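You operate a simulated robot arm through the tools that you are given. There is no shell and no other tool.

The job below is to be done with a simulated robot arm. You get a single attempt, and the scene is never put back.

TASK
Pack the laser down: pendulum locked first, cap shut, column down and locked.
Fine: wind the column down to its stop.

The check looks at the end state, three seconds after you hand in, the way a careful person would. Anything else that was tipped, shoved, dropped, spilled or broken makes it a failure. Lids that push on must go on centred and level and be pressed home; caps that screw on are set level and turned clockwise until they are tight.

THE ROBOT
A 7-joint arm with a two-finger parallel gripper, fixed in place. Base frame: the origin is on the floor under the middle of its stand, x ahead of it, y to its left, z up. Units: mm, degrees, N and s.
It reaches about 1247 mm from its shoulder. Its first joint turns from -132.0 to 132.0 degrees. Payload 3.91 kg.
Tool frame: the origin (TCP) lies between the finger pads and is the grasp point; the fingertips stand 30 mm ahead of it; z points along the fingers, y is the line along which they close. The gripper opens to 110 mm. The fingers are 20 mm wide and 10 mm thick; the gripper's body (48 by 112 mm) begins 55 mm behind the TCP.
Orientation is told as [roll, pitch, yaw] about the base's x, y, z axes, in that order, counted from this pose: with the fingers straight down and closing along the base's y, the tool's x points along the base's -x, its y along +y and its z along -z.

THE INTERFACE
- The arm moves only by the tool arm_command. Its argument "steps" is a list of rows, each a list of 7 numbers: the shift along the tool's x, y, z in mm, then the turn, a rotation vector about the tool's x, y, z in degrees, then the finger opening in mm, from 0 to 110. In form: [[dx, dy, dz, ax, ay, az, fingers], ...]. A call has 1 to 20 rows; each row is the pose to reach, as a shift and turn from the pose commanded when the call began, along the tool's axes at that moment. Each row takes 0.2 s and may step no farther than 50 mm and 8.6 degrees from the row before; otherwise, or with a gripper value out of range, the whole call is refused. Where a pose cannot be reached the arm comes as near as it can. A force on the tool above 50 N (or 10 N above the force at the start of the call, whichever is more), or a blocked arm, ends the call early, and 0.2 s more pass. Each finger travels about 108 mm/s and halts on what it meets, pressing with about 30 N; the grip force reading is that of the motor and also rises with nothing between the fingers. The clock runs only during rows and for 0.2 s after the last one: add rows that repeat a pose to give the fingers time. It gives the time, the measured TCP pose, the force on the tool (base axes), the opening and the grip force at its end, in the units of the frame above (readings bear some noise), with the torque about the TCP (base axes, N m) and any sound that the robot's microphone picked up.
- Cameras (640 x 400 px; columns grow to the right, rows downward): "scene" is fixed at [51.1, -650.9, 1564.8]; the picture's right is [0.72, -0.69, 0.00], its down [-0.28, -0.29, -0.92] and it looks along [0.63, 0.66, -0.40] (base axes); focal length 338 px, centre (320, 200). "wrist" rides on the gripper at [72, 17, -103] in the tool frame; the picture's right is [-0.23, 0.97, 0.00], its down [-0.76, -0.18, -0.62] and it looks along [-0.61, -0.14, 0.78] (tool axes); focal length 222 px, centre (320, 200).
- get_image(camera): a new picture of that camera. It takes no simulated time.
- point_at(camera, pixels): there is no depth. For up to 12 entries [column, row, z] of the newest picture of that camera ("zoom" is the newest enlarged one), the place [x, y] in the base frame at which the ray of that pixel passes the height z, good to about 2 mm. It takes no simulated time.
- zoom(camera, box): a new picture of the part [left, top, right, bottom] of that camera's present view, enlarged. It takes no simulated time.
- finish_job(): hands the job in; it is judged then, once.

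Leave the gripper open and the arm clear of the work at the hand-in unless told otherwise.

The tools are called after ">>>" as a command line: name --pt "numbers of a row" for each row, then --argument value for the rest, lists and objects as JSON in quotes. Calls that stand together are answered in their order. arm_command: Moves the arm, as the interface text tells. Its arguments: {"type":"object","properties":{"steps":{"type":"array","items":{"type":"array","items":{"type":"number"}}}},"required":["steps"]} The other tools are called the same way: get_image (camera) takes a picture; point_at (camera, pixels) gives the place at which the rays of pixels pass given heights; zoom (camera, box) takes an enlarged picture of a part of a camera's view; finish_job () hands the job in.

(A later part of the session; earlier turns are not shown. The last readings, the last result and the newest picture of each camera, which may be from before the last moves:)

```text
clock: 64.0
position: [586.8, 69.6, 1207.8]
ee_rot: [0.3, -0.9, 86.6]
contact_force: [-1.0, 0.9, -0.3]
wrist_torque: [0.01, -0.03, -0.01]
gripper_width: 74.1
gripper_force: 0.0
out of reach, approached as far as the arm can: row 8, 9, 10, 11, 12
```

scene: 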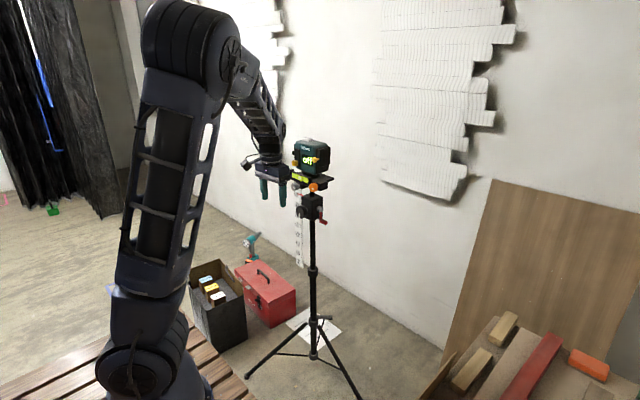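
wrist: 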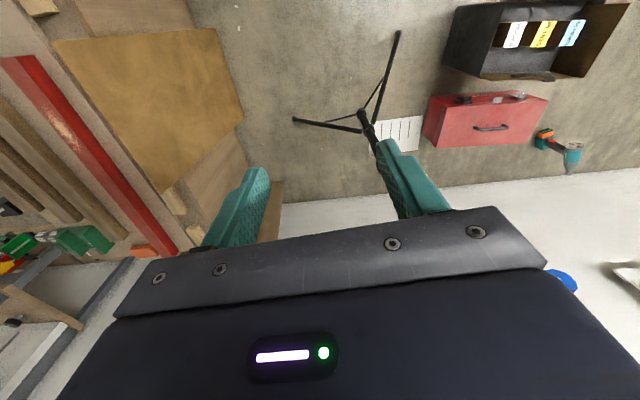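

The yaw is done, but fingers-down can't extend further out here. The pitched-up pose was reachable earlier, so I'll pitch up to point +y while extending toward (850, -60, 1150).

>>> arm_command --pt "10.4 -24.5 5.5 0 -7.5 0 74" --pt "20.7 -49 10.9 0 -15 0 74" --pt "31.1 -73.6 16.4 0 -22.5 0 74" --pt "41.5 -98.2 21.8 0 -30 0 74" --pt "51.8 -122.7 27.3 0 -37.5 0 74" --pt "62.2 -147.3 32.7 0 -45 0 74" --pt "72.5 -171.8 38.2 0 -52.5 0 74" --pt "82.9 -196.4 43.6 0 -60 0 74" --pt "93.3 -220.9 49.1 0 -67.5 0 74" --pt "103.6 -245.5 54.5 0 -75 0 74" --pt "114 -270 60 0 -80 0 74" --pt "114 -270 60 0 -80 0 74"

>>> get_image --camera "scene"

```text
clock: 66.6
position: [664.3, 70.5, 1229.3]
ee_rot: [34.0, -77.1, 45.8]
contact_force: [-1.0, -0.3, -0.6]
wrist_torque: [0.0, 0.03, -0.02]
gripper_width: 73.9
gripper_force: 0.0
out of reach, approached as far as the arm can: row 1, 2, 3, 4, 5, 6, 7, 8, 9, 10, 11, 12
```

```text
taken
```

scene: 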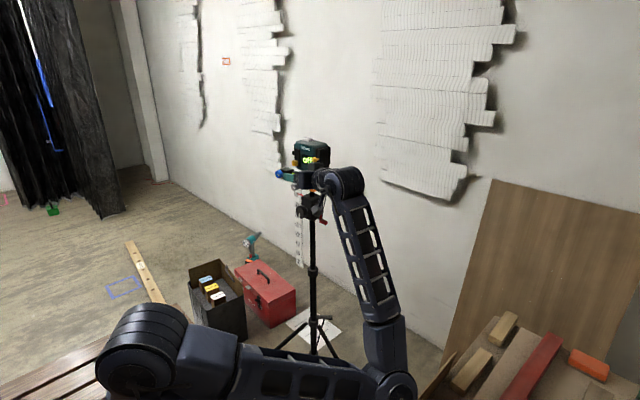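

The arm swung its elbow to the -y side. The gripper is in free space, 250 mm from the laser, and already points nearly along +y. I'll carry on to (900, 60, 960) while levelling to point exactly +y.

>>> arm_command --pt "25.2 -29.5 8.7 -1.1 -1.1 -0.9 74" --pt "50.5 -59 17.4 -2.3 -2.2 -1.8 74" --pt "75.7 -88.5 26.2 -3.4 -3.3 -2.7 74" --pt "100.9 -118 34.9 -4.5 -4.4 -3.6 74" --pt "126.2 -147.4 43.6 -5.7 -5.6 -4.5 74" --pt "151.4 -176.9 52.3 -6.8 -6.7 -5.4 74" --pt "176.6 -206.4 61.1 -7.9 -7.8 -6.3 74" --pt "201.9 -235.9 69.8 -9.1 -8.9 -7.2 74" --pt "227.1 -265.4 78.5 -10.2 -10 -8.15 74" --pt "227.1 -265.4 78.5 -10.2 -10 -8.15 74"

>>> get_image --camera "scene"

>>> get_image --camera "wrist"

```text
clock: 68.8
position: [684.8, 211.2, 1085.2]
ee_rot: [67.8, -82.8, 10.5]
contact_force: [0.3, 0.0, 1.5]
wrist_torque: [0.0, -0.01, 0.02]
gripper_width: 74.1
gripper_force: 0.0
out of reach, approached as far as the arm can: row 1, 2, 3, 4, 5, 6, 7, 8, 9, 10
```

```text
taken
```

scene: 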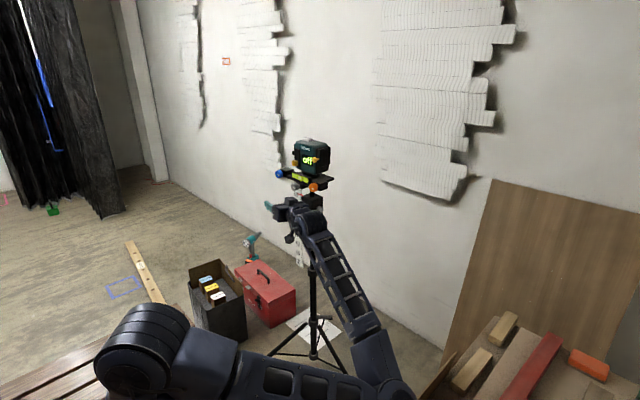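

```text
taken
```

wrist: 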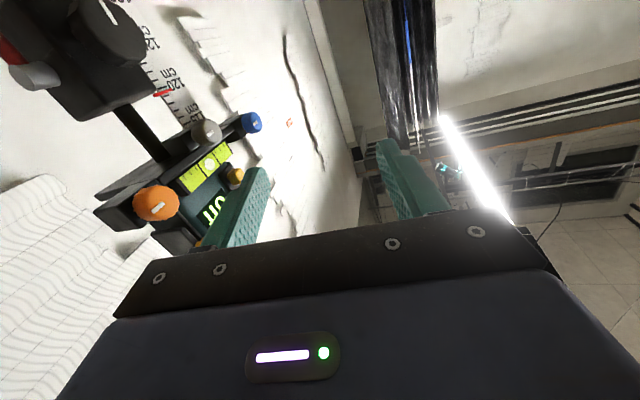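

The arm has folded into an awkward elbow-low posture and can't extend. Nothing has been touched. I'll turn the gripper back to point +x in open space at (620, 280, 1150) to recover the normal posture.

>>> arm_command --pt "-5.8 8.5 5.1 7.82 -0.68 -0.37 74" --pt "-11.6 17 10.3 15.6 -1.4 -0.7 74" --pt "-17.4 25.4 15.4 23.5 -2 -1.1 74" --pt "-23.2 33.9 20.6 31.3 -2.7 -1.5 74" --pt "-29 42.4 25.7 39.1 -3.4 -1.9 74" --pt "-34.9 50.9 30.8 46.9 -4.1 -2.2 74" --pt "-40.7 59.4 36 54.7 -4.8 -2.6 74" --pt "-46.5 67.8 41.1 62.6 -5.4 -3 74" --pt "-52.3 76.3 46.3 70.4 -6.1 -3.3 74" --pt "-58.1 84.8 51.4 78.2 -6.8 -3.7 74" --pt "-58.1 84.8 51.4 78.2 -6.8 -3.7 74"

>>> get_image --camera "scene"

```text
clock: 71.2
position: [616.6, 283.1, 1149.9]
ee_rot: [121.1, -89.9, -121.5]
contact_force: [0.4, 0.5, -0.6]
wrist_torque: [-0.01, -0.01, 0.01]
gripper_width: 73.9
gripper_force: 0.1
```

```text
taken
```

scene: 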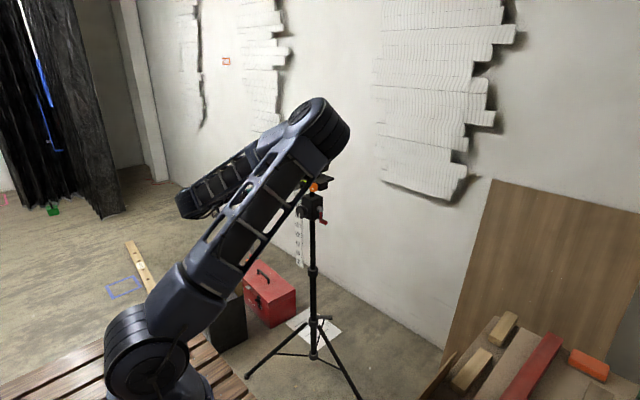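

It's back pointing +x with the elbow to the right, similar to the first successful swing. I'll retry the direct +90° yaw swing to (850, -60, 1150).

>>> arm_command --pt "0 -31.2 21.2 -8.18 0 0 74" --pt "0 -62.4 42.4 -16.4 0 0 74" --pt "0 -93.5 63.5 -24.5 0 0 74" --pt "0 -124.7 84.7 -32.7 0 0 74" --pt "0 -155.9 105.9 -40.9 0 0 74" --pt "0 -187.1 127.1 -49.1 0 0 74" --pt "0 -218.3 148.3 -57.3 0 0 74" --pt "0 -249.5 169.5 -65.5 0 0 74" --pt "0 -280.6 190.6 -73.6 0 0 74" --pt "0 -311.8 211.8 -81.8 0 0 74" --pt "0 -343 233 -90 0 0 74" --pt "0 -343 233 -90 0 0 74"

>>> get_image --camera "scene"

```text
clock: 73.8
position: [847.8, -58.7, 1148.9]
ee_rot: [40.1, -90.1, 49.9]
contact_force: [0.0, 0.4, -0.1]
wrist_torque: [-0.02, 0.01, -0.01]
gripper_width: 74.1
gripper_force: 0.0
```

```text
taken
```

scene: 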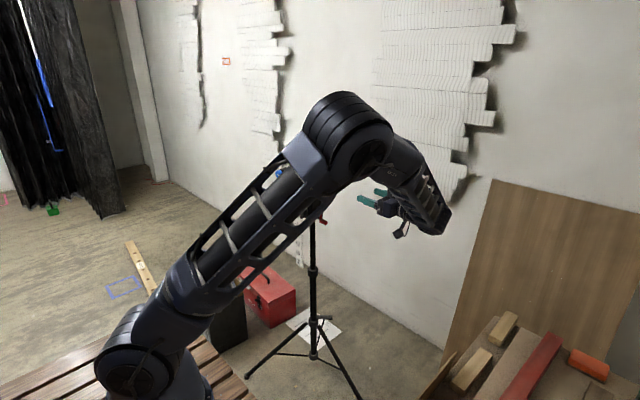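

That worked cleanly, so I have a repeatable swing. Now I'll move toward the crank handle, to a viewing stand-off at (945, 100, 930) still pointing +y.

>>> arm_command --pt "31 -14 23 0 0 0 74" --pt "62 -28 45 0 0 0 74" --pt "93 -42 68 0 0 0 74" --pt "124 -56 90 0 0 0 74" --pt "155 -70 113 0 0 0 74" --pt "187 -84 136 0 0 0 74" --pt "219 -97 159 0 0 0 74" --pt "219 -97 159 0 0 0 74"

>>> get_image --camera "wrist"

>>> zoom --camera "wrist" --box '[220, 0, 420, 170]'

>>> get_image --camera "scene"

```text
clock: 75.6
position: [947.7, 98.9, 931.4]
ee_rot: [-65.7, -90.1, 155.5]
contact_force: [0.1, 0.2, 0.2]
wrist_torque: [0.01, 0.01, 0.02]
gripper_width: 74.1
gripper_force: 0.1
```

```text
taken
```

wrist: 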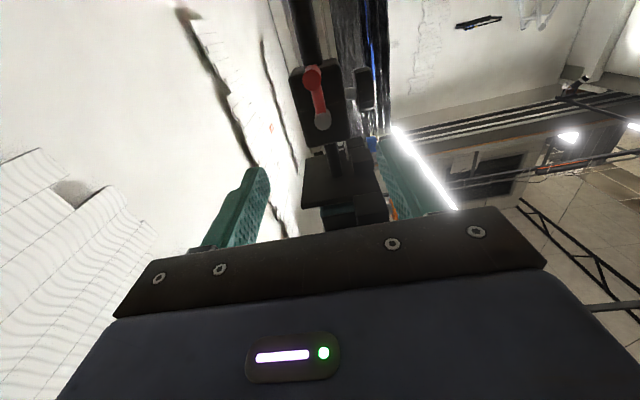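

```text
2.35 times, centred on (320, 85) of wrist
```

zoom: 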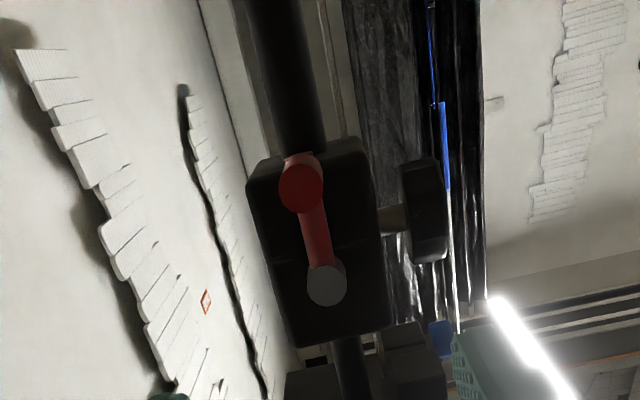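

```text
taken
```

scene: 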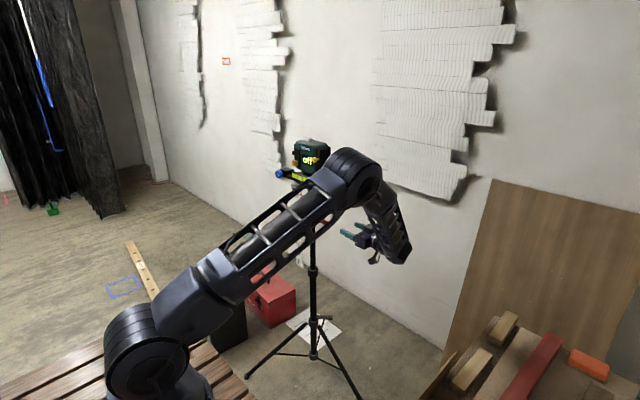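

From here the handle end is at (949, 253, 904), about 19 mm across, and the hub centre is at (948.5, 278, 956), giving a crank radius of about 52 mm with the handle at bottom dead centre. I'll advance with a 44 mm opening so the fingers straddle the handle, tips at y ≈ 275.

>>> arm_command --pt "14 -1 40 0 0 0 60" --pt "27.4 -1.3 80 0 0 0 44" --pt "27.4 -1.3 110 0 0 0 44" --pt "27.4 -1.3 130 0 0 0 44" --pt "27.4 -1.3 146 0 0 0 44" --pt "27.4 -1.3 146 0 0 0 44"

>>> zoom --camera "wrist" --box '[200, 60, 440, 220]'

>>> zoom --camera "scene" --box '[270, 150, 420, 270]'

```text
clock: 77.0
position: [949.6, 245.9, 904.1]
ee_rot: [114.1, -90.0, -24.4]
contact_force: [0.3, -0.4, 0.2]
wrist_torque: [0.01, 0.02, -0.01]
gripper_width: 44.0
gripper_force: 0.0
```

```text
2.50 times, centred on (320, 140) of wrist
```

zoom: 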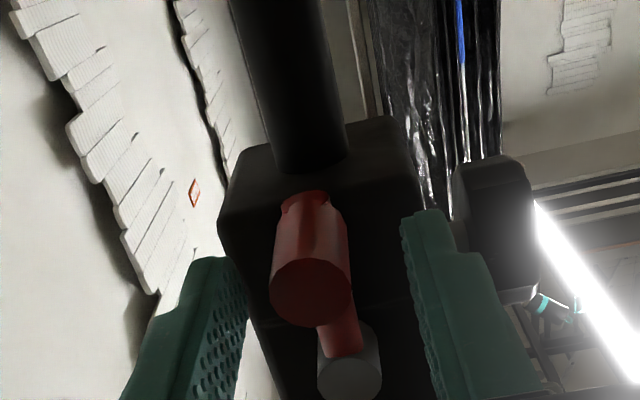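

```text
3.33 times, centred on (345, 210) of scene
```

zoom: 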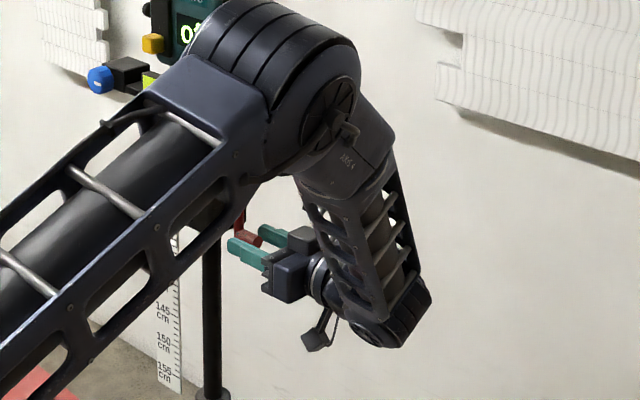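

The handle sits centrally between the fingers. I'll close on it gradually.

>>> arm_command --pt "0 0 0 0 0 0 34" --pt "0 0 0 0 0 0 26" --pt "0 0 0 0 0 0 22" --pt "0 0 0 0 0 0 20" --pt "0 0 0 0 0 0 19" --pt "0 0 0 0 0 0 18" --pt "0 0 0 0 0 0 17"

>>> zoom --camera "scene" --box '[265, 130, 345, 185]'

>>> zoom --camera "wrist" --box '[200, 60, 440, 220]'

```text
clock: 78.6
position: [949.4, 244.4, 904.4]
ee_rot: [-136.8, -90.0, -133.3]
contact_force: [9.7, 3.4, -0.1]
wrist_torque: [-0.03, -0.02, -0.09]
gripper_width: 22.1
gripper_force: 5.1
```

```text
7.27 times, centred on (305, 158) of scene
```

zoom: 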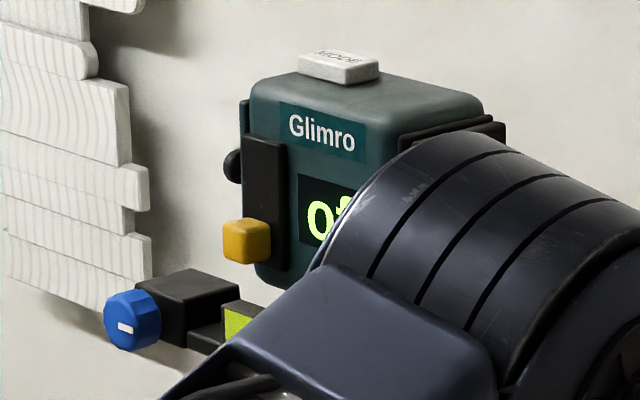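

```text
2.50 times, centred on (320, 140) of wrist
```

zoom: 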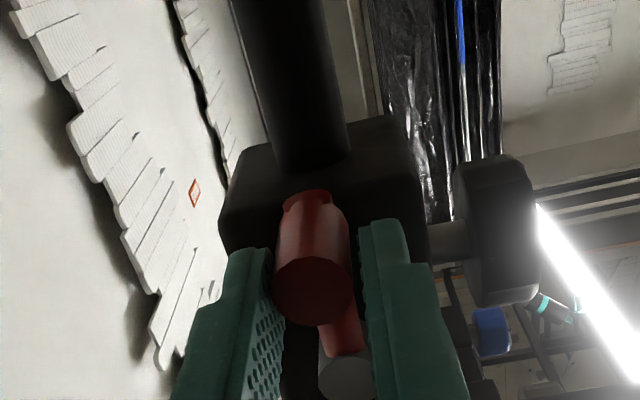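

The +x finger touched first (+9.7 N). I'll shift 1.2 mm toward +x to centre, then close to a full grip.

>>> arm_command --pt "0 -0.6 0 0 0 0 20" --pt "0 -1.2 0 0 0 0 19" --pt "0 -1.2 0 0 0 0 17" --pt "0 -1.2 0 0 0 0 15"

```text
clock: 79.6
position: [949.7, 242.4, 903.3]
ee_rot: [43.9, -89.9, 46.0]
contact_force: [10.8, -0.4, 1.0]
wrist_torque: [0.01, 0.0, -0.04]
gripper_width: 19.6
gripper_force: 45.5
```

It's a full grip at 19.6 mm. I'll try a small arc of 30°, handle moving toward -x and up (clockwise seen from the crank side), and check force and head height.

>>> arm_command --pt "-0.2 4.6 0 0 0 0 15" --pt "-0.8 9.1 0 0 0 0 15" --pt "-1.8 13.6 0 0 0 0 15" --pt "-3.2 18 0 0 0 0 15" --pt "-4.9 22.2 0 0 0 0 15" --pt "-7 26.3 0 0 0 0 15"

>>> zoom --camera "scene" --box '[265, 130, 345, 185]'

>>> zoom --camera "wrist" --box '[200, 60, 440, 220]'

```text
clock: 80.0
position: [949.4, 244.2, 903.4]
ee_rot: [-30.3, -89.9, 119.7]
contact_force: [24.5, 11.6, -13.6]
wrist_torque: [-0.76, 0.07, 0.07]
gripper_width: 19.8
gripper_force: 45.1
stopped in row 2: the force on the tool passed its limit at 61 N (the readings are from after the stop); the commanded pose is now the measured one
```

```text
7.27 times, centred on (305, 158) of scene
```

zoom: 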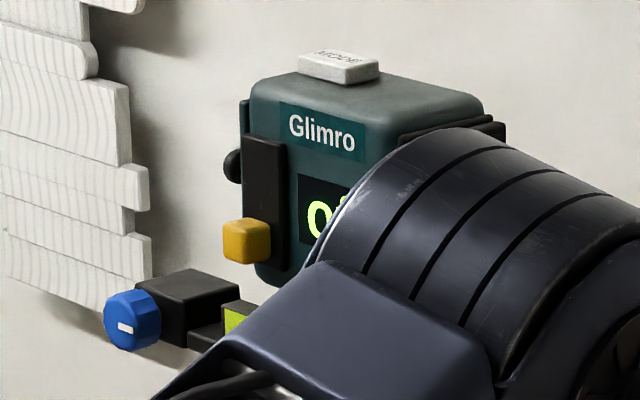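

```text
2.50 times, centred on (320, 140) of wrist
```

zoom: 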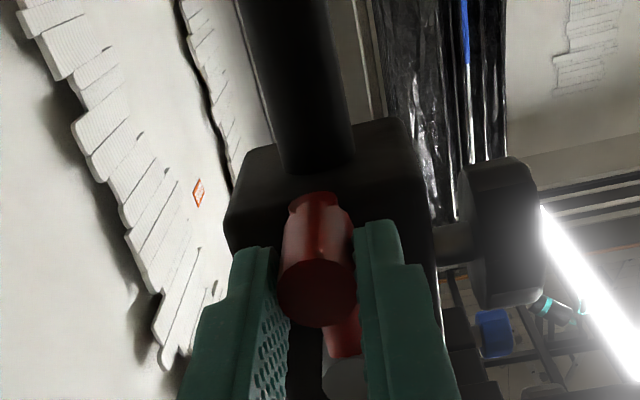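

The crank would not move that way: 61 N, and the head and tripod haven't shifted. Either that direction is blocked or the lock holds it. I'll try gently the other way, toward +x, in small steps.

>>> arm_command --pt "0 -1 0 0 0 0 15" --pt "0 -2 0 0 0 0 15" --pt "0 -3 0 0 0 0 15" --pt "-0.2 -4 0 0 0 0 15" --pt "-0.2 -5 0 0 0 0 15" --pt "-0.3 -6 0 0 0 0 15"

>>> zoom --camera "wrist" --box '[200, 60, 440, 220]'

```text
clock: 81.4
position: [954.0, 243.9, 904.8]
ee_rot: [-72.2, -90.0, 161.7]
contact_force: [-4.9, 2.4, -13.6]
wrist_torque: [-0.1, -0.25, 0.56]
gripper_width: 19.5
gripper_force: 45.5
```

```text
2.50 times, centred on (320, 140) of wrist
```

zoom: 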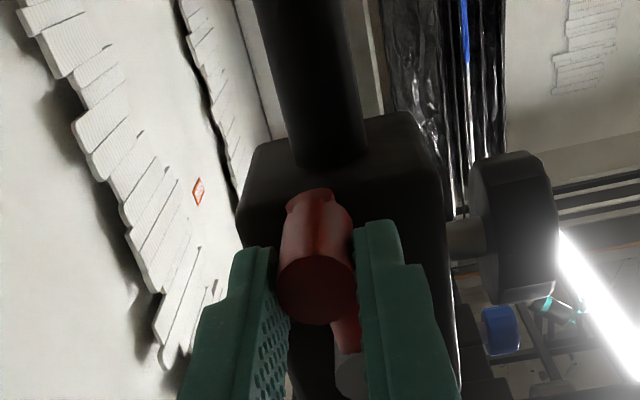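

This way the crank moves, at only about 5 N: the handle swung from x = 949 to 954. The -13.6 N in z says the true circle is slightly lower, so I'll use a radius of about 55 mm around (949.5, 956). I'll continue the arc to 40° and read the forces.

>>> arm_command --pt "1.7 -3.7 0 0 0 0 15" --pt "0.6 -8.3 0 0 0 0 15" --pt "-0.8 -12.9 0 0 0 0 15" --pt "-2.7 -17.3 0 0 0 0 15" --pt "-4.9 -21.6 0 0 0 0 15" --pt "-7.5 -25.7 0 0 0 0 15" --pt "-10.4 -29.5 0 0 0 0 15"

>>> zoom --camera "wrist" --box '[200, 60, 440, 220]'

>>> zoom --camera "scene" --box '[265, 130, 345, 185]'

```text
clock: 83.0
position: [984.4, 242.9, 916.1]
ee_rot: [-88.3, -89.9, 177.7]
contact_force: [-8.5, 6.5, -2.2]
wrist_torque: [-0.33, -0.39, 0.57]
gripper_width: 19.8
gripper_force: 45.2
```

```text
2.50 times, centred on (320, 140) of wrist
```

zoom: 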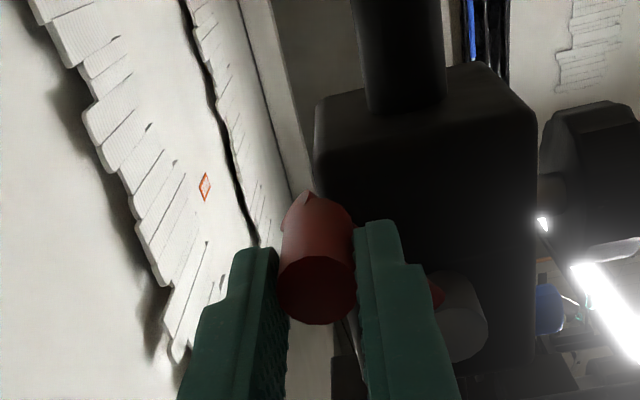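

```text
7.27 times, centred on (305, 158) of scene
```

zoom: 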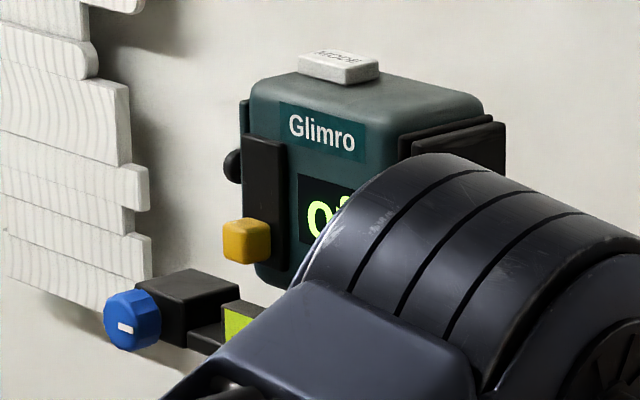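

The crank follows smoothly with low forces. I'll carry on from 40° to 180° in 10° rows along the circle.

>>> arm_command --pt "-6.7 -6.7 0 0 0 0 15" --pt "-14.6 -12.2 0 0 0 0 15" --pt "-23.3 -16.3 0 0 0 0 15" --pt "-32.5 -18.8 0 0 0 0 15" --pt "-42.1 -19.6 0 0 0 0 15" --pt "-51.7 -18.8 0 0 0 0 15" --pt "-60.9 -16.3 0 0 0 0 15" --pt "-69.6 -12.2 0 0 0 0 15" --pt "-77.5 -6.7 0 0 0 0 15" --pt "-84.2 0 0 0 0 0 15" --pt "-89.7 7.9 0 0 0 0 15" --pt "-93.8 16.6 0 0 0 0 15" --pt "-96.3 25.8 0 0 0 0 15" --pt "-97.1 35.4 0 0 0 0 15"

>>> zoom --camera "wrist" --box '[200, 60, 440, 220]'

>>> zoom --camera "scene" --box '[265, 130, 345, 185]'

```text
clock: 84.6
position: [1003.1, 241.7, 966.5]
ee_rot: [21.0, -89.6, 68.0]
contact_force: [31.4, 14.8, -15.0]
wrist_torque: [-0.41, -0.3, 0.17]
gripper_width: 19.7
gripper_force: 44.9
stopped in row 7: the force on the tool passed its limit at 70 N (the readings are from after the stop); the commanded pose is now the measured one
```

```text
2.50 times, centred on (320, 140) of wrist
```

zoom: 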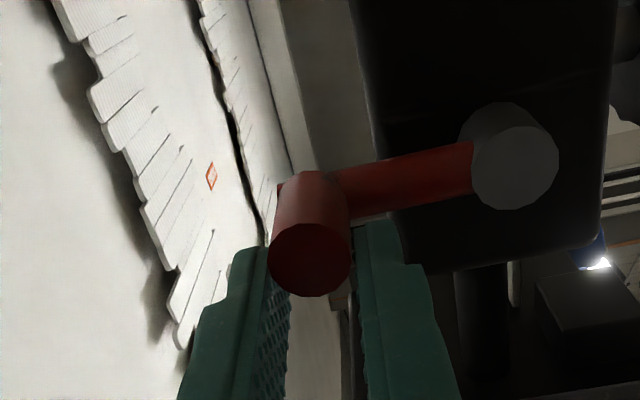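

```text
7.27 times, centred on (305, 158) of scene
```

zoom: 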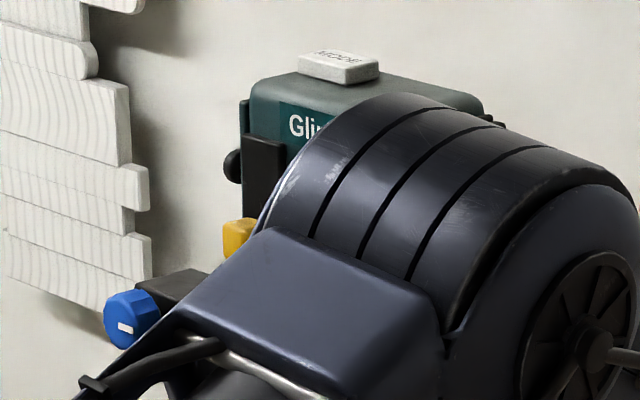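

It stopped with 70 N near 90°, and the handle slid in the pads, so something resists. The head still hasn't visibly dropped. I'll ease off, open, back straight out in -y and inspect the crank and scale.

>>> arm_command --pt "4 0 0 0 0 0 18" --pt "8 0 0 0 0 0 24" --pt "8 0 0 0 0 0 40" --pt "8 0 -10 0 0 0 44" --pt "8 0 -40 0 0 0 44" --pt "8 0 -80 0 0 0 44" --pt "8 0 -120 0 0 0 44" --pt "8 0 -150 0 0 0 44" --pt "8 0 -150 0 0 0 44"

>>> get_image --camera "wrist"

>>> zoom --camera "wrist" --box '[260, 0, 460, 200]'

>>> get_image --camera "scene"

```text
clock: 86.6
position: [998.6, 91.8, 961.0]
ee_rot: [17.2, -89.6, 72.0]
contact_force: [0.1, 0.5, -0.8]
wrist_torque: [0.01, -0.01, 0.0]
gripper_width: 44.0
gripper_force: 0.1
```

```text
taken
```

wrist: 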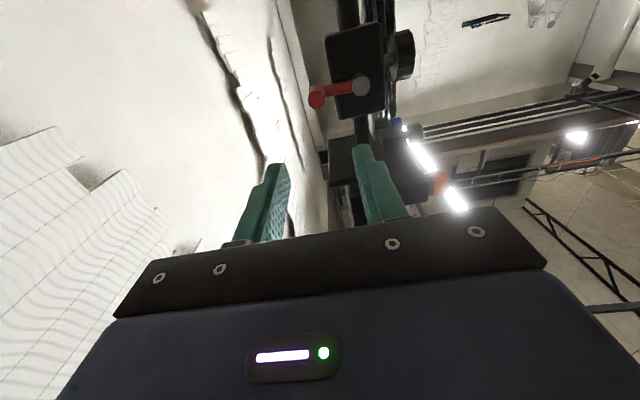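

```text
2.00 times, centred on (360, 100) of wrist
```

zoom: 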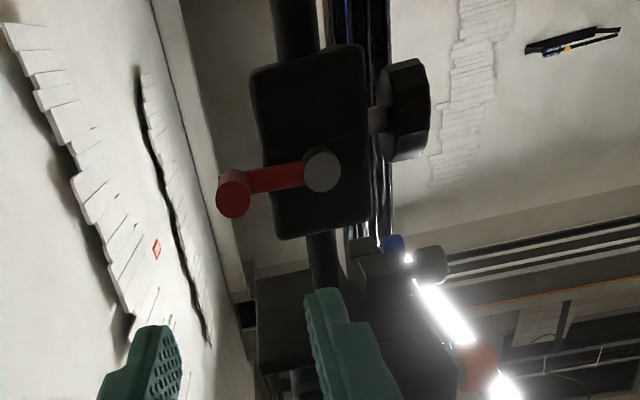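

```text
taken
```

scene: 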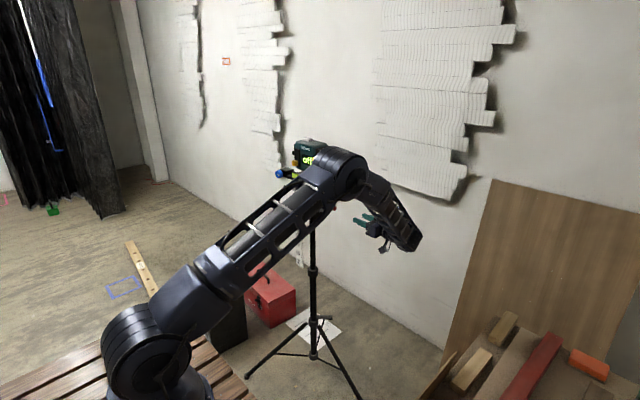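

The crank stays near 90°. I'll magnify the blue knob and its block in the same 16x box I took before cranking. Then, its white mark was at (294–326, 197–221) and the block's corner at (440, 152).

>>> zoom --camera "scene" --box '[272, 170, 286, 179]'

>>> zoom --camera "scene" --box '[275, 130, 340, 175]'

```text
16.00 times, centred on (279, 174) of scene
```

zoom: 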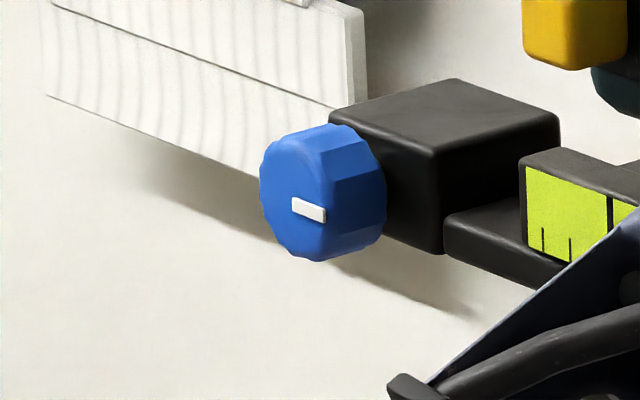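

```text
8.89 times, centred on (308, 152) of scene
```

zoom: 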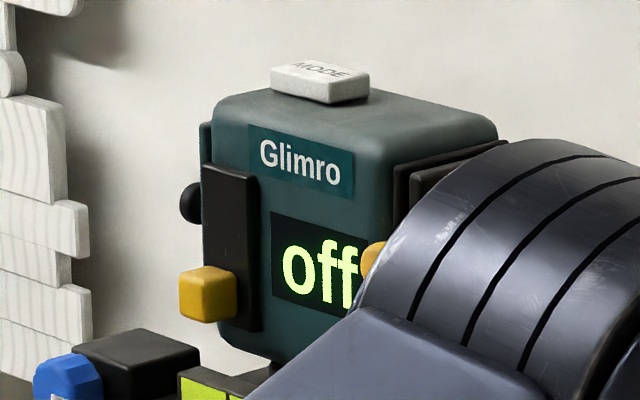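

The picture matches the pre-crank one to the pixel, so the crank has about 90° of slack and is blocked at both ends. The column is locked. Looking back at the lock-knob pictures, the mark shifted about 4° relative to the gripper when I tried clockwise, so the knob was already tight and my grip slipped. The lock therefore has to be loosened counter-clockwise first. I'll go back via the proven route, starting with (848, -59, 1149).

>>> arm_command --pt "0 20 -30 0 0 0 60" --pt "-25 43 -55 0 0 0 74" --pt "-60 66 -80 0 0 0 74" --pt "-95 88 -105 0 0 0 74" --pt "-130 110 -125 0 0 0 74" --pt "-160 132 -140 0 0 0 74" --pt "-188 150.6 -151 0 0 0 74" --pt "-188 150.6 -151 0 0 0 74"

```text
clock: 88.4
position: [847.0, -55.4, 1150.1]
ee_rot: [21.5, -89.6, 67.8]
contact_force: [-0.4, 0.6, -0.2]
wrist_torque: [0.03, 0.01, 0.02]
gripper_width: 73.9
gripper_force: 0.1
```

Now the exact reverse of the proven swing, yawing -90° back to (617, 283, 1150) pointing +x.

>>> arm_command --pt "0 20.9 30.7 8.18 0 0 74" --pt "0 41.8 61.5 16.4 0 0 74" --pt "0 62.7 92.2 24.5 0 0 74" --pt "0 83.6 122.9 32.7 0 0 74" --pt "0 104.5 153.6 40.9 0 0 74" --pt "0 125.5 184.4 49.1 0 0 74" --pt "0 146.4 215.1 57.3 0 0 74" --pt "0 167.3 245.8 65.5 0 0 74" --pt "0 188.2 276.5 73.6 0 0 74" --pt "0 209.1 307.3 81.8 0 0 74" --pt "0 230 338 90 0 0 74" --pt "0 230 338 90 0 0 74"

>>> get_image --camera "scene"

```text
clock: 91.0
position: [620.7, 284.3, 1147.8]
ee_rot: [-72.7, -89.6, 72.0]
contact_force: [0.3, 0.5, -0.4]
wrist_torque: [-0.01, 0.02, -0.01]
gripper_width: 73.9
gripper_force: 0.2
```

```text
taken
```

scene: 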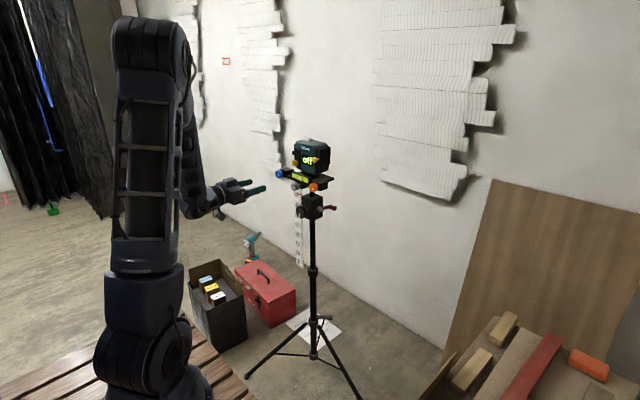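

The swing back worked cleanly and the scene camera has a clear view. I'll zoom on the housing, crank and scale.

>>> zoom --camera "scene" --box '[285, 190, 345, 230]'

>>> zoom --camera "scene" --box '[270, 160, 340, 204]'

```text
10.00 times, centred on (315, 210) of scene
```

zoom: 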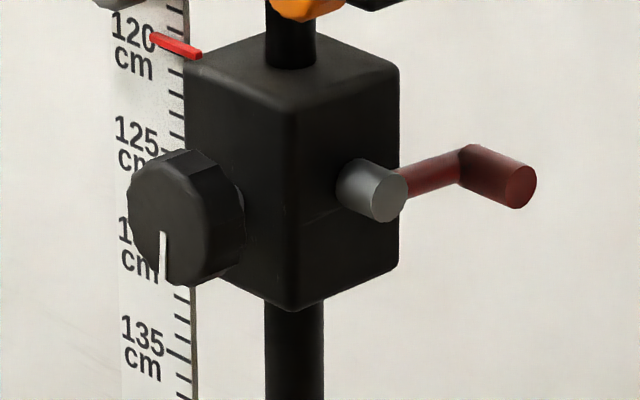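

```text
9.09 times, centred on (305, 182) of scene
```

zoom: 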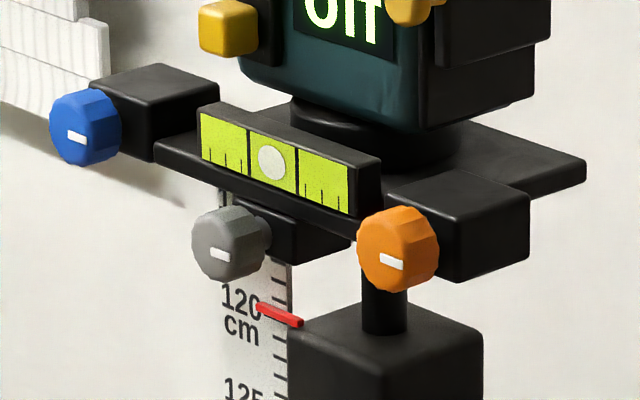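

All is as it was, apart from the crank now at about 90°. I'll go down to the lock knob at (866, 340, 944) with the fingers open, in two stages.

>>> arm_command --pt "40 10 15 0 0 0 74" --pt "80 20 30 0 0 0 74" --pt "120 32 50 0 0 0 74" --pt "160 44 75 0 0 0 74" --pt "204 56 100 0 0 0 74" --pt "204 56 140 0 0 0 74" --pt "204 56 180 0 0 0 74" --pt "204 56 180 0 0 0 74"

>>> zoom --camera "wrist" --box '[200, 40, 440, 200]'

```text
refused: row 5 steps farther than a row can; nothing moved
```

```text
2.50 times, centred on (320, 120) of wrist
```

zoom: 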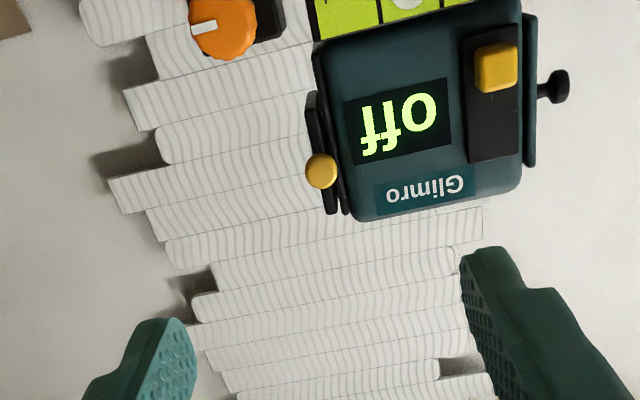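

That call was refused because one row was too long. I'll repeat it with smaller steps.

>>> arm_command --pt "35 9 12 0 0 0 74" --pt "70 18 25 0 0 0 74" --pt "105 28 42 0 0 0 74" --pt "140 38 60 0 0 0 74" --pt "172 47 80 0 0 0 74" --pt "204 56 105 0 0 0 74" --pt "204 56 145 0 0 0 74" --pt "204 56 180 0 0 0 74" --pt "204 56 180 0 0 0 74"

>>> zoom --camera "wrist" --box '[200, 40, 440, 200]'

```text
clock: 93.0
position: [802.2, 336.8, 943.3]
ee_rot: [-73.1, -89.6, 72.2]
contact_force: [-0.6, 0.4, -0.1]
wrist_torque: [0.05, 0.01, 0.04]
gripper_width: 73.9
gripper_force: 0.1
```

```text
2.50 times, centred on (320, 120) of wrist
```

zoom: 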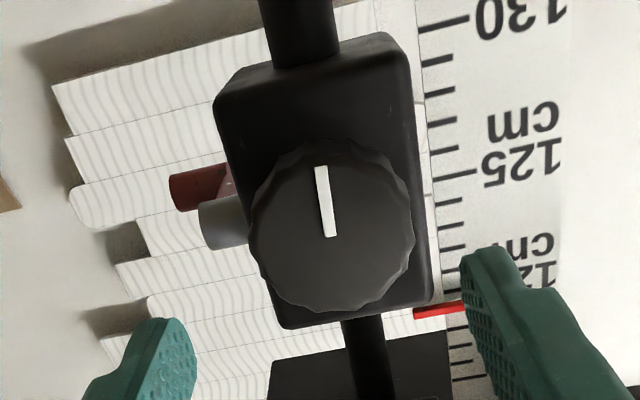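

The knob centre measures (880, 340.7, 944.8). I'll correct +3.7 mm in y and go in so the tips straddle it at x ≈ 898.

>>> arm_command --pt "-0.5 2 20 0 0 0 74" --pt "-1 3.5 40 0 0 0 74" --pt "-1 3.7 55 0 0 0 74" --pt "-1 3.7 66 0 0 0 74" --pt "-1 3.7 66 0 0 0 66" --pt "-1 3.7 66 0 0 0 60" --pt "-1 3.7 66 0 0 0 58" --pt "-1 3.7 66 0 0 0 57"

>>> zoom --camera "wrist" --box '[200, 60, 440, 220]'

```text
clock: 94.8
position: [868.2, 340.7, 945.6]
ee_rot: [-73.1, -89.7, 72.3]
contact_force: [-0.1, -0.1, -0.4]
wrist_torque: [-0.01, 0.02, -0.01]
gripper_width: 56.9
gripper_force: 0.1
```

```text
2.50 times, centred on (320, 140) of wrist
```

zoom: 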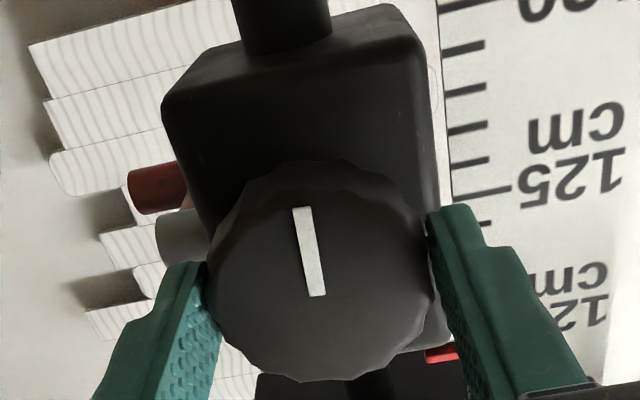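

Both pads are just off the knob with no side force, so it's well centred. I'll close to a full grip.

>>> arm_command --pt "0 0 0 0 0 0 56" --pt "0 0 0 0 0 0 55" --pt "0 0 0 0 0 0 53" --pt "0 0 0 0 0 0 50" --pt "0 0 0 0 0 0 46"

>>> zoom --camera "wrist" --box '[200, 60, 440, 220]'

```text
clock: 96.0
position: [867.3, 341.7, 943.6]
ee_rot: [-73.5, -89.6, 72.7]
contact_force: [0.3, 1.2, -0.1]
wrist_torque: [-0.04, 0.01, -0.05]
gripper_width: 55.4
gripper_force: 45.0
```

```text
2.50 times, centred on (320, 140) of wrist
```

zoom: 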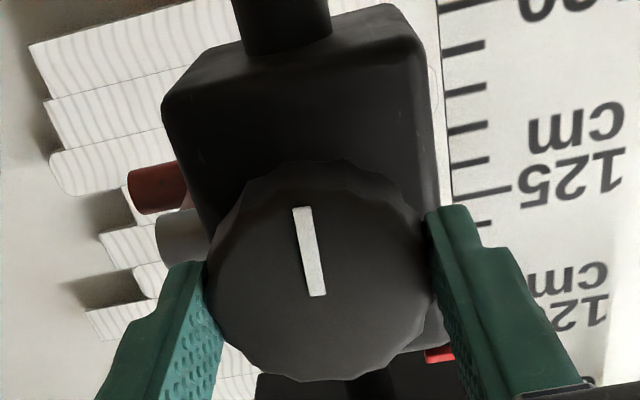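

Well centred grip (45 N, almost no side force). Now I'll turn counter-clockwise (negative about tool z) by 20° and see whether the mark stays with the gripper.

>>> arm_command --pt "0 0 0 0 0 -4 46" --pt "0 0 0 0 0 -8 46" --pt "0 0 0 0 0 -12 46" --pt "0 0 0 0 0 -16 46" --pt "0 0 0 0 0 -20 46"

>>> zoom --camera "wrist" --box '[200, 60, 440, 220]'

```text
clock: 97.2
position: [867.6, 340.0, 943.8]
ee_rot: [-89.6, -69.6, 88.9]
contact_force: [3.5, -0.6, -1.2]
wrist_torque: [0.04, -0.31, 0.06]
gripper_width: 55.5
gripper_force: 45.0
```

```text
2.50 times, centred on (320, 140) of wrist
```

zoom: 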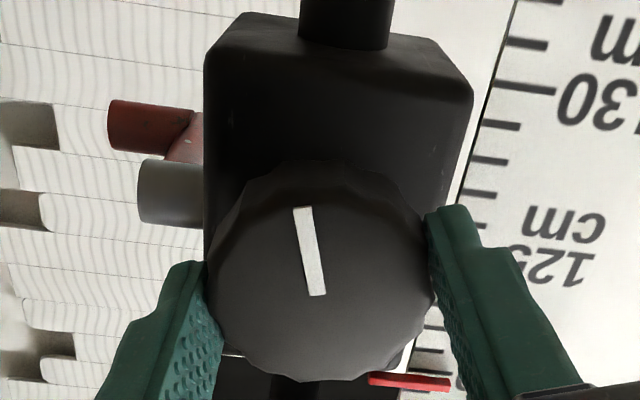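

The mark stays fixed in the gripper's view, so the knob is truly turning counter-clockwise and loosening. I'll continue to about 90° in total.

>>> arm_command --pt "0 0 0 0 0 -7 46" --pt "0 0 0 0 0 -14 46" --pt "0 0 0 0 0 -21 46" --pt "0 0 0 0 0 -28 46" --pt "0 0 0 0 0 -35 46" --pt "0 0 0 0 0 -42 46" --pt "0 0 0 0 0 -49 46" --pt "0 0 0 0 0 -56 46" --pt "0 0 0 0 0 -63 46" --pt "0 0 0 0 0 -70 46"

>>> zoom --camera "wrist" --box '[200, 60, 440, 220]'

>>> get_image --camera "scene"

```text
clock: 99.4
position: [868.8, 340.7, 945.0]
ee_rot: [-89.9, 0.5, 89.2]
contact_force: [-1.4, -4.2, 7.6]
wrist_torque: [0.04, -0.83, -0.53]
gripper_width: 55.5
gripper_force: 45.6
```

```text
2.50 times, centred on (320, 140) of wrist
```

zoom: 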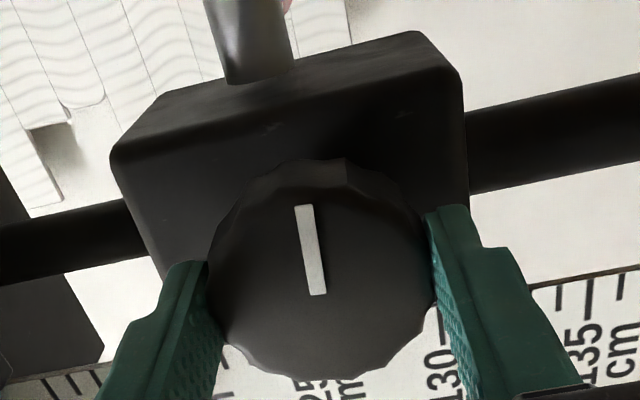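

```text
taken
```

scene: 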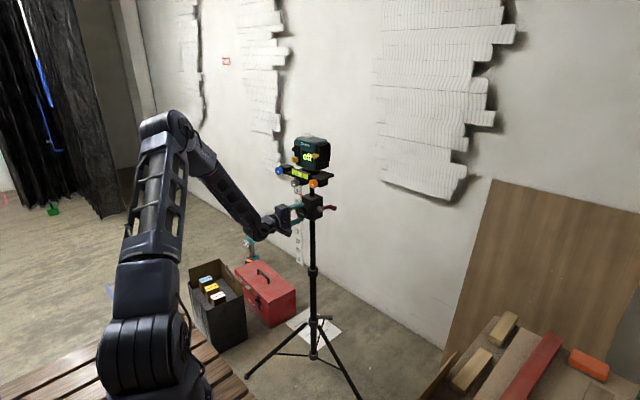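

The knob has turned 90° counter-clockwise. The head looks a little different, so I'll zoom to check its height.

>>> zoom --camera "scene" --box '[270, 160, 340, 204]'

>>> zoom --camera "scene" --box '[260, 130, 360, 240]'

```text
9.09 times, centred on (305, 182) of scene
```

zoom: 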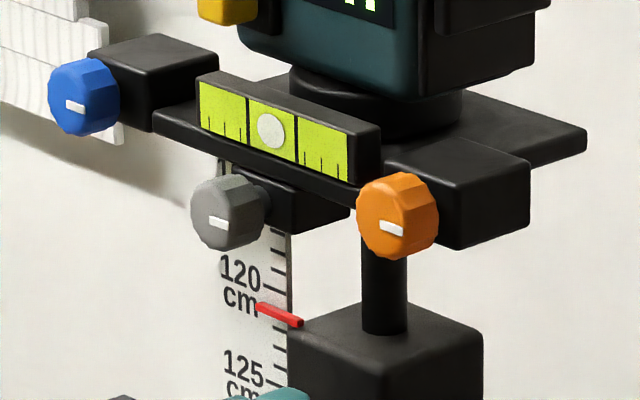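

```text
3.64 times, centred on (310, 185) of scene
```

zoom: 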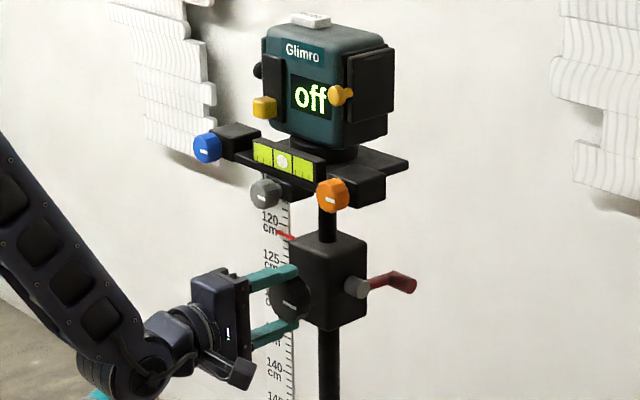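

Unlocking let the column follow the crank. The head rose about 16 mm and the pointer now reads about 121.7 cm. So 90° of crank is about 16 mm, moving the handle toward +x raises the column, and toward -x lowers it. The lock is free now. I'll release the knob and back straight out.

>>> arm_command --pt "0 0 0 0 0 0 58" --pt "0 0 0 0 0 0 68" --pt "0 0 0 0 0 0 74" --pt "0 0 -30 0 0 0 74" --pt "0 0 -70 0 0 0 74" --pt "0 0 -110 0 0 0 74" --pt "0 0 -150 0 0 0 74" --pt "0 0 -190 0 0 0 74" --pt "0 0 -190 0 0 0 74"

>>> zoom --camera "scene" --box '[260, 130, 360, 240]'

```text
clock: 101.4
position: [677.3, 341.8, 943.8]
ee_rot: [-89.9, 0.4, 89.2]
contact_force: [0.8, -0.1, -0.3]
wrist_torque: [0.02, 0.01, 0.01]
gripper_width: 73.8
gripper_force: 0.1
```

```text
3.64 times, centred on (310, 185) of scene
```

zoom: 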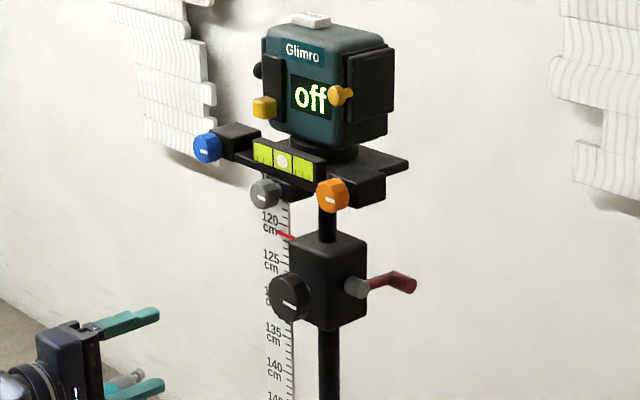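

Released, and the mark now points to the right. I'll return to (620, 284, 1148) while rolling back level, which is the start of the proven swing.

>>> arm_command --pt "5.3 -18.5 -5.2 0 0 8.18 74" --pt "10.5 -37.1 -10.4 0 0 16.4 74" --pt "15.8 -55.6 -15.5 0 0 24.5 74" --pt "21.1 -74.2 -20.7 0 0 32.7 74" --pt "26.4 -92.7 -25.9 0 0 40.9 74" --pt "31.6 -111.3 -31.1 0 0 49.1 74" --pt "36.9 -129.8 -36.3 0 0 57.3 74" --pt "42.2 -148.4 -41.5 0 0 65.5 74" --pt "47.5 -166.9 -46.6 0 0 73.6 74" --pt "52.7 -185.5 -51.8 0 0 81.8 74" --pt "58 -204 -57 0 0 90 74" --pt "58 -204 -57 0 0 90 74"

>>> get_image --camera "scene"

```text
clock: 104.0
position: [620.0, 287.5, 1149.6]
ee_rot: [-70.1, -89.6, 69.3]
contact_force: [-1.1, -0.2, 0.2]
wrist_torque: [-0.03, 0.01, 0.0]
gripper_width: 74.0
gripper_force: 0.1
```

```text
taken
```

scene: 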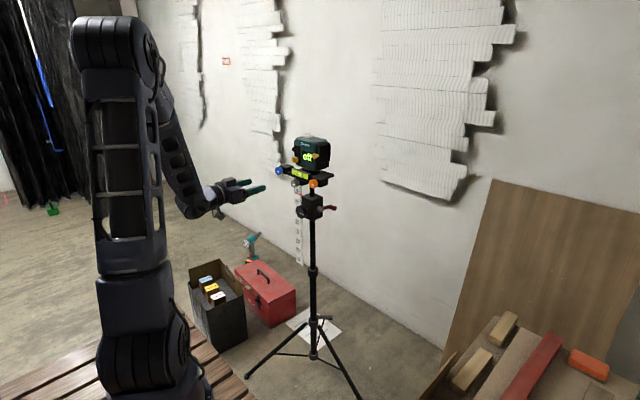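

The posture is good. I'll swing to the -y side again along the proven path.

>>> arm_command --pt "0 -31.2 21.2 -8.18 0 0 74" --pt "0 -62.4 42.4 -16.4 0 0 74" --pt "0 -93.5 63.5 -24.5 0 0 74" --pt "0 -124.7 84.7 -32.7 0 0 74" --pt "0 -155.9 105.9 -40.9 0 0 74" --pt "0 -187.1 127.1 -49.1 0 0 74" --pt "0 -218.3 148.3 -57.3 0 0 74" --pt "0 -249.5 169.5 -65.5 0 0 74" --pt "0 -280.6 190.6 -73.6 0 0 74" --pt "0 -311.8 211.8 -81.8 0 0 74" --pt "0 -343 233 -90 0 0 74" --pt "0 -343 233 -90 0 0 74"

>>> get_image --camera "scene"

```text
clock: 106.6
position: [848.0, -58.8, 1150.8]
ee_rot: [18.7, -89.5, 70.6]
contact_force: [-0.8, 0.8, 0.8]
wrist_torque: [0.0, -0.01, 0.0]
gripper_width: 74.1
gripper_force: 0.0
```

```text
taken
```

scene: 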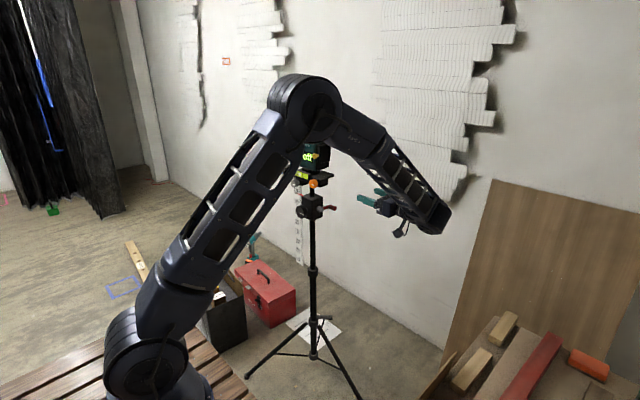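

Swung over cleanly, and this time the elbow is higher so the scene camera can see the housing. The crank handle points to +x, near (1003, 253, 957). I'll move to a stand-off at (1000, 95, 957) and look.

>>> arm_command --pt "24 -19 20 0 0 0 74" --pt "49 -38 39 0 0 0 74" --pt "73 -57 58 0 0 0 74" --pt "97 -76 77 0 0 0 74" --pt "121 -95 96 0 0 0 64" --pt "146 -114 116 0 0 0 54" --pt "170 -133 135 0 0 0 44" --pt "194 -152 154 0 0 0 44" --pt "194 -152 154 0 0 0 44"

>>> zoom --camera "wrist" --box '[260, 0, 460, 200]'

>>> zoom --camera "scene" --box '[260, 130, 420, 240]'

```text
clock: 108.6
position: [1004.1, 92.2, 955.0]
ee_rot: [16.9, -89.7, 72.2]
contact_force: [1.1, 0.3, 0.0]
wrist_torque: [-0.06, -0.02, 0.03]
gripper_width: 44.1
gripper_force: 0.1
```

```text
2.00 times, centred on (360, 100) of wrist
```

zoom: 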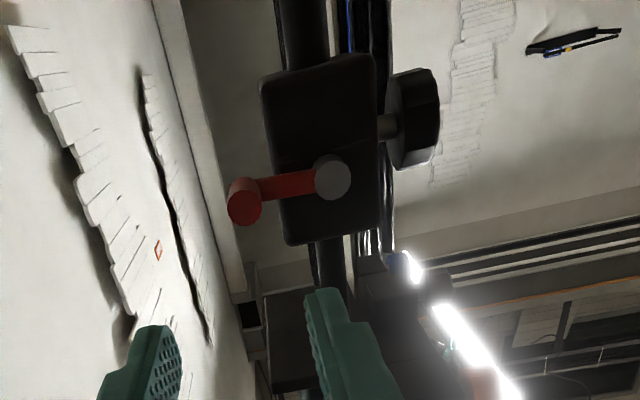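

```text
3.64 times, centred on (340, 185) of scene
```

zoom: 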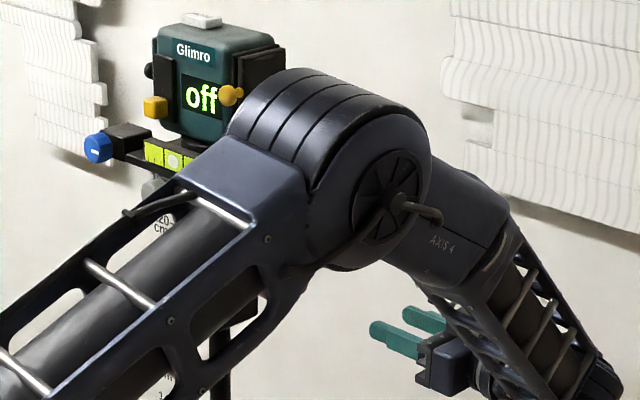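

The handle end is at (1003, 253, 954) and the hub at (949.5, 955), giving a radius of about 54 mm and a crank angle of about 89°. I'll move in with a 44 mm opening, tips at y ≈ 273.

>>> arm_command --pt "0.5 1 40 0 0 0 44" --pt "0.5 2 80 0 0 0 44" --pt "0.5 2.5 115 0 0 0 44" --pt "0.5 2.8 138 0 0 0 44" --pt "0.5 2.8 151 0 0 0 44" --pt "0.5 2.8 151 0 0 0 44"

>>> zoom --camera "wrist" --box '[200, 60, 440, 220]'

```text
clock: 110.0
position: [1002.2, 242.1, 954.1]
ee_rot: [17.5, -89.6, 71.6]
contact_force: [-0.4, 0.3, -1.0]
wrist_torque: [-0.03, -0.02, -0.02]
gripper_width: 44.0
gripper_force: 0.1
```

```text
2.50 times, centred on (320, 140) of wrist
```

zoom: 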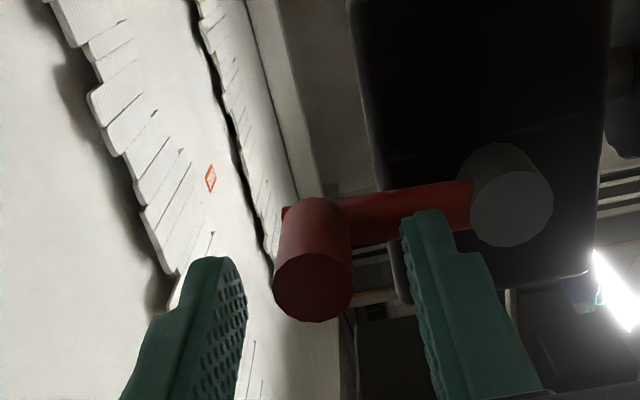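

The handle is centred between the fingers. I'll close gradually.

>>> arm_command --pt "0 0 0 0 0 0 34" --pt "0 0 0 0 0 0 26" --pt "0 0 0 0 0 0 23" --pt "0 0 0 0 0 0 21.5" --pt "0 0 0 0 0 0 20.5" --pt "0 0 0 0 0 0 20"

```text
clock: 111.4
position: [1001.2, 241.6, 954.8]
ee_rot: [17.1, -89.7, 72.1]
contact_force: [3.6, 0.2, -0.4]
wrist_torque: [-0.04, -0.01, -0.02]
gripper_width: 22.1
gripper_force: 1.5
```

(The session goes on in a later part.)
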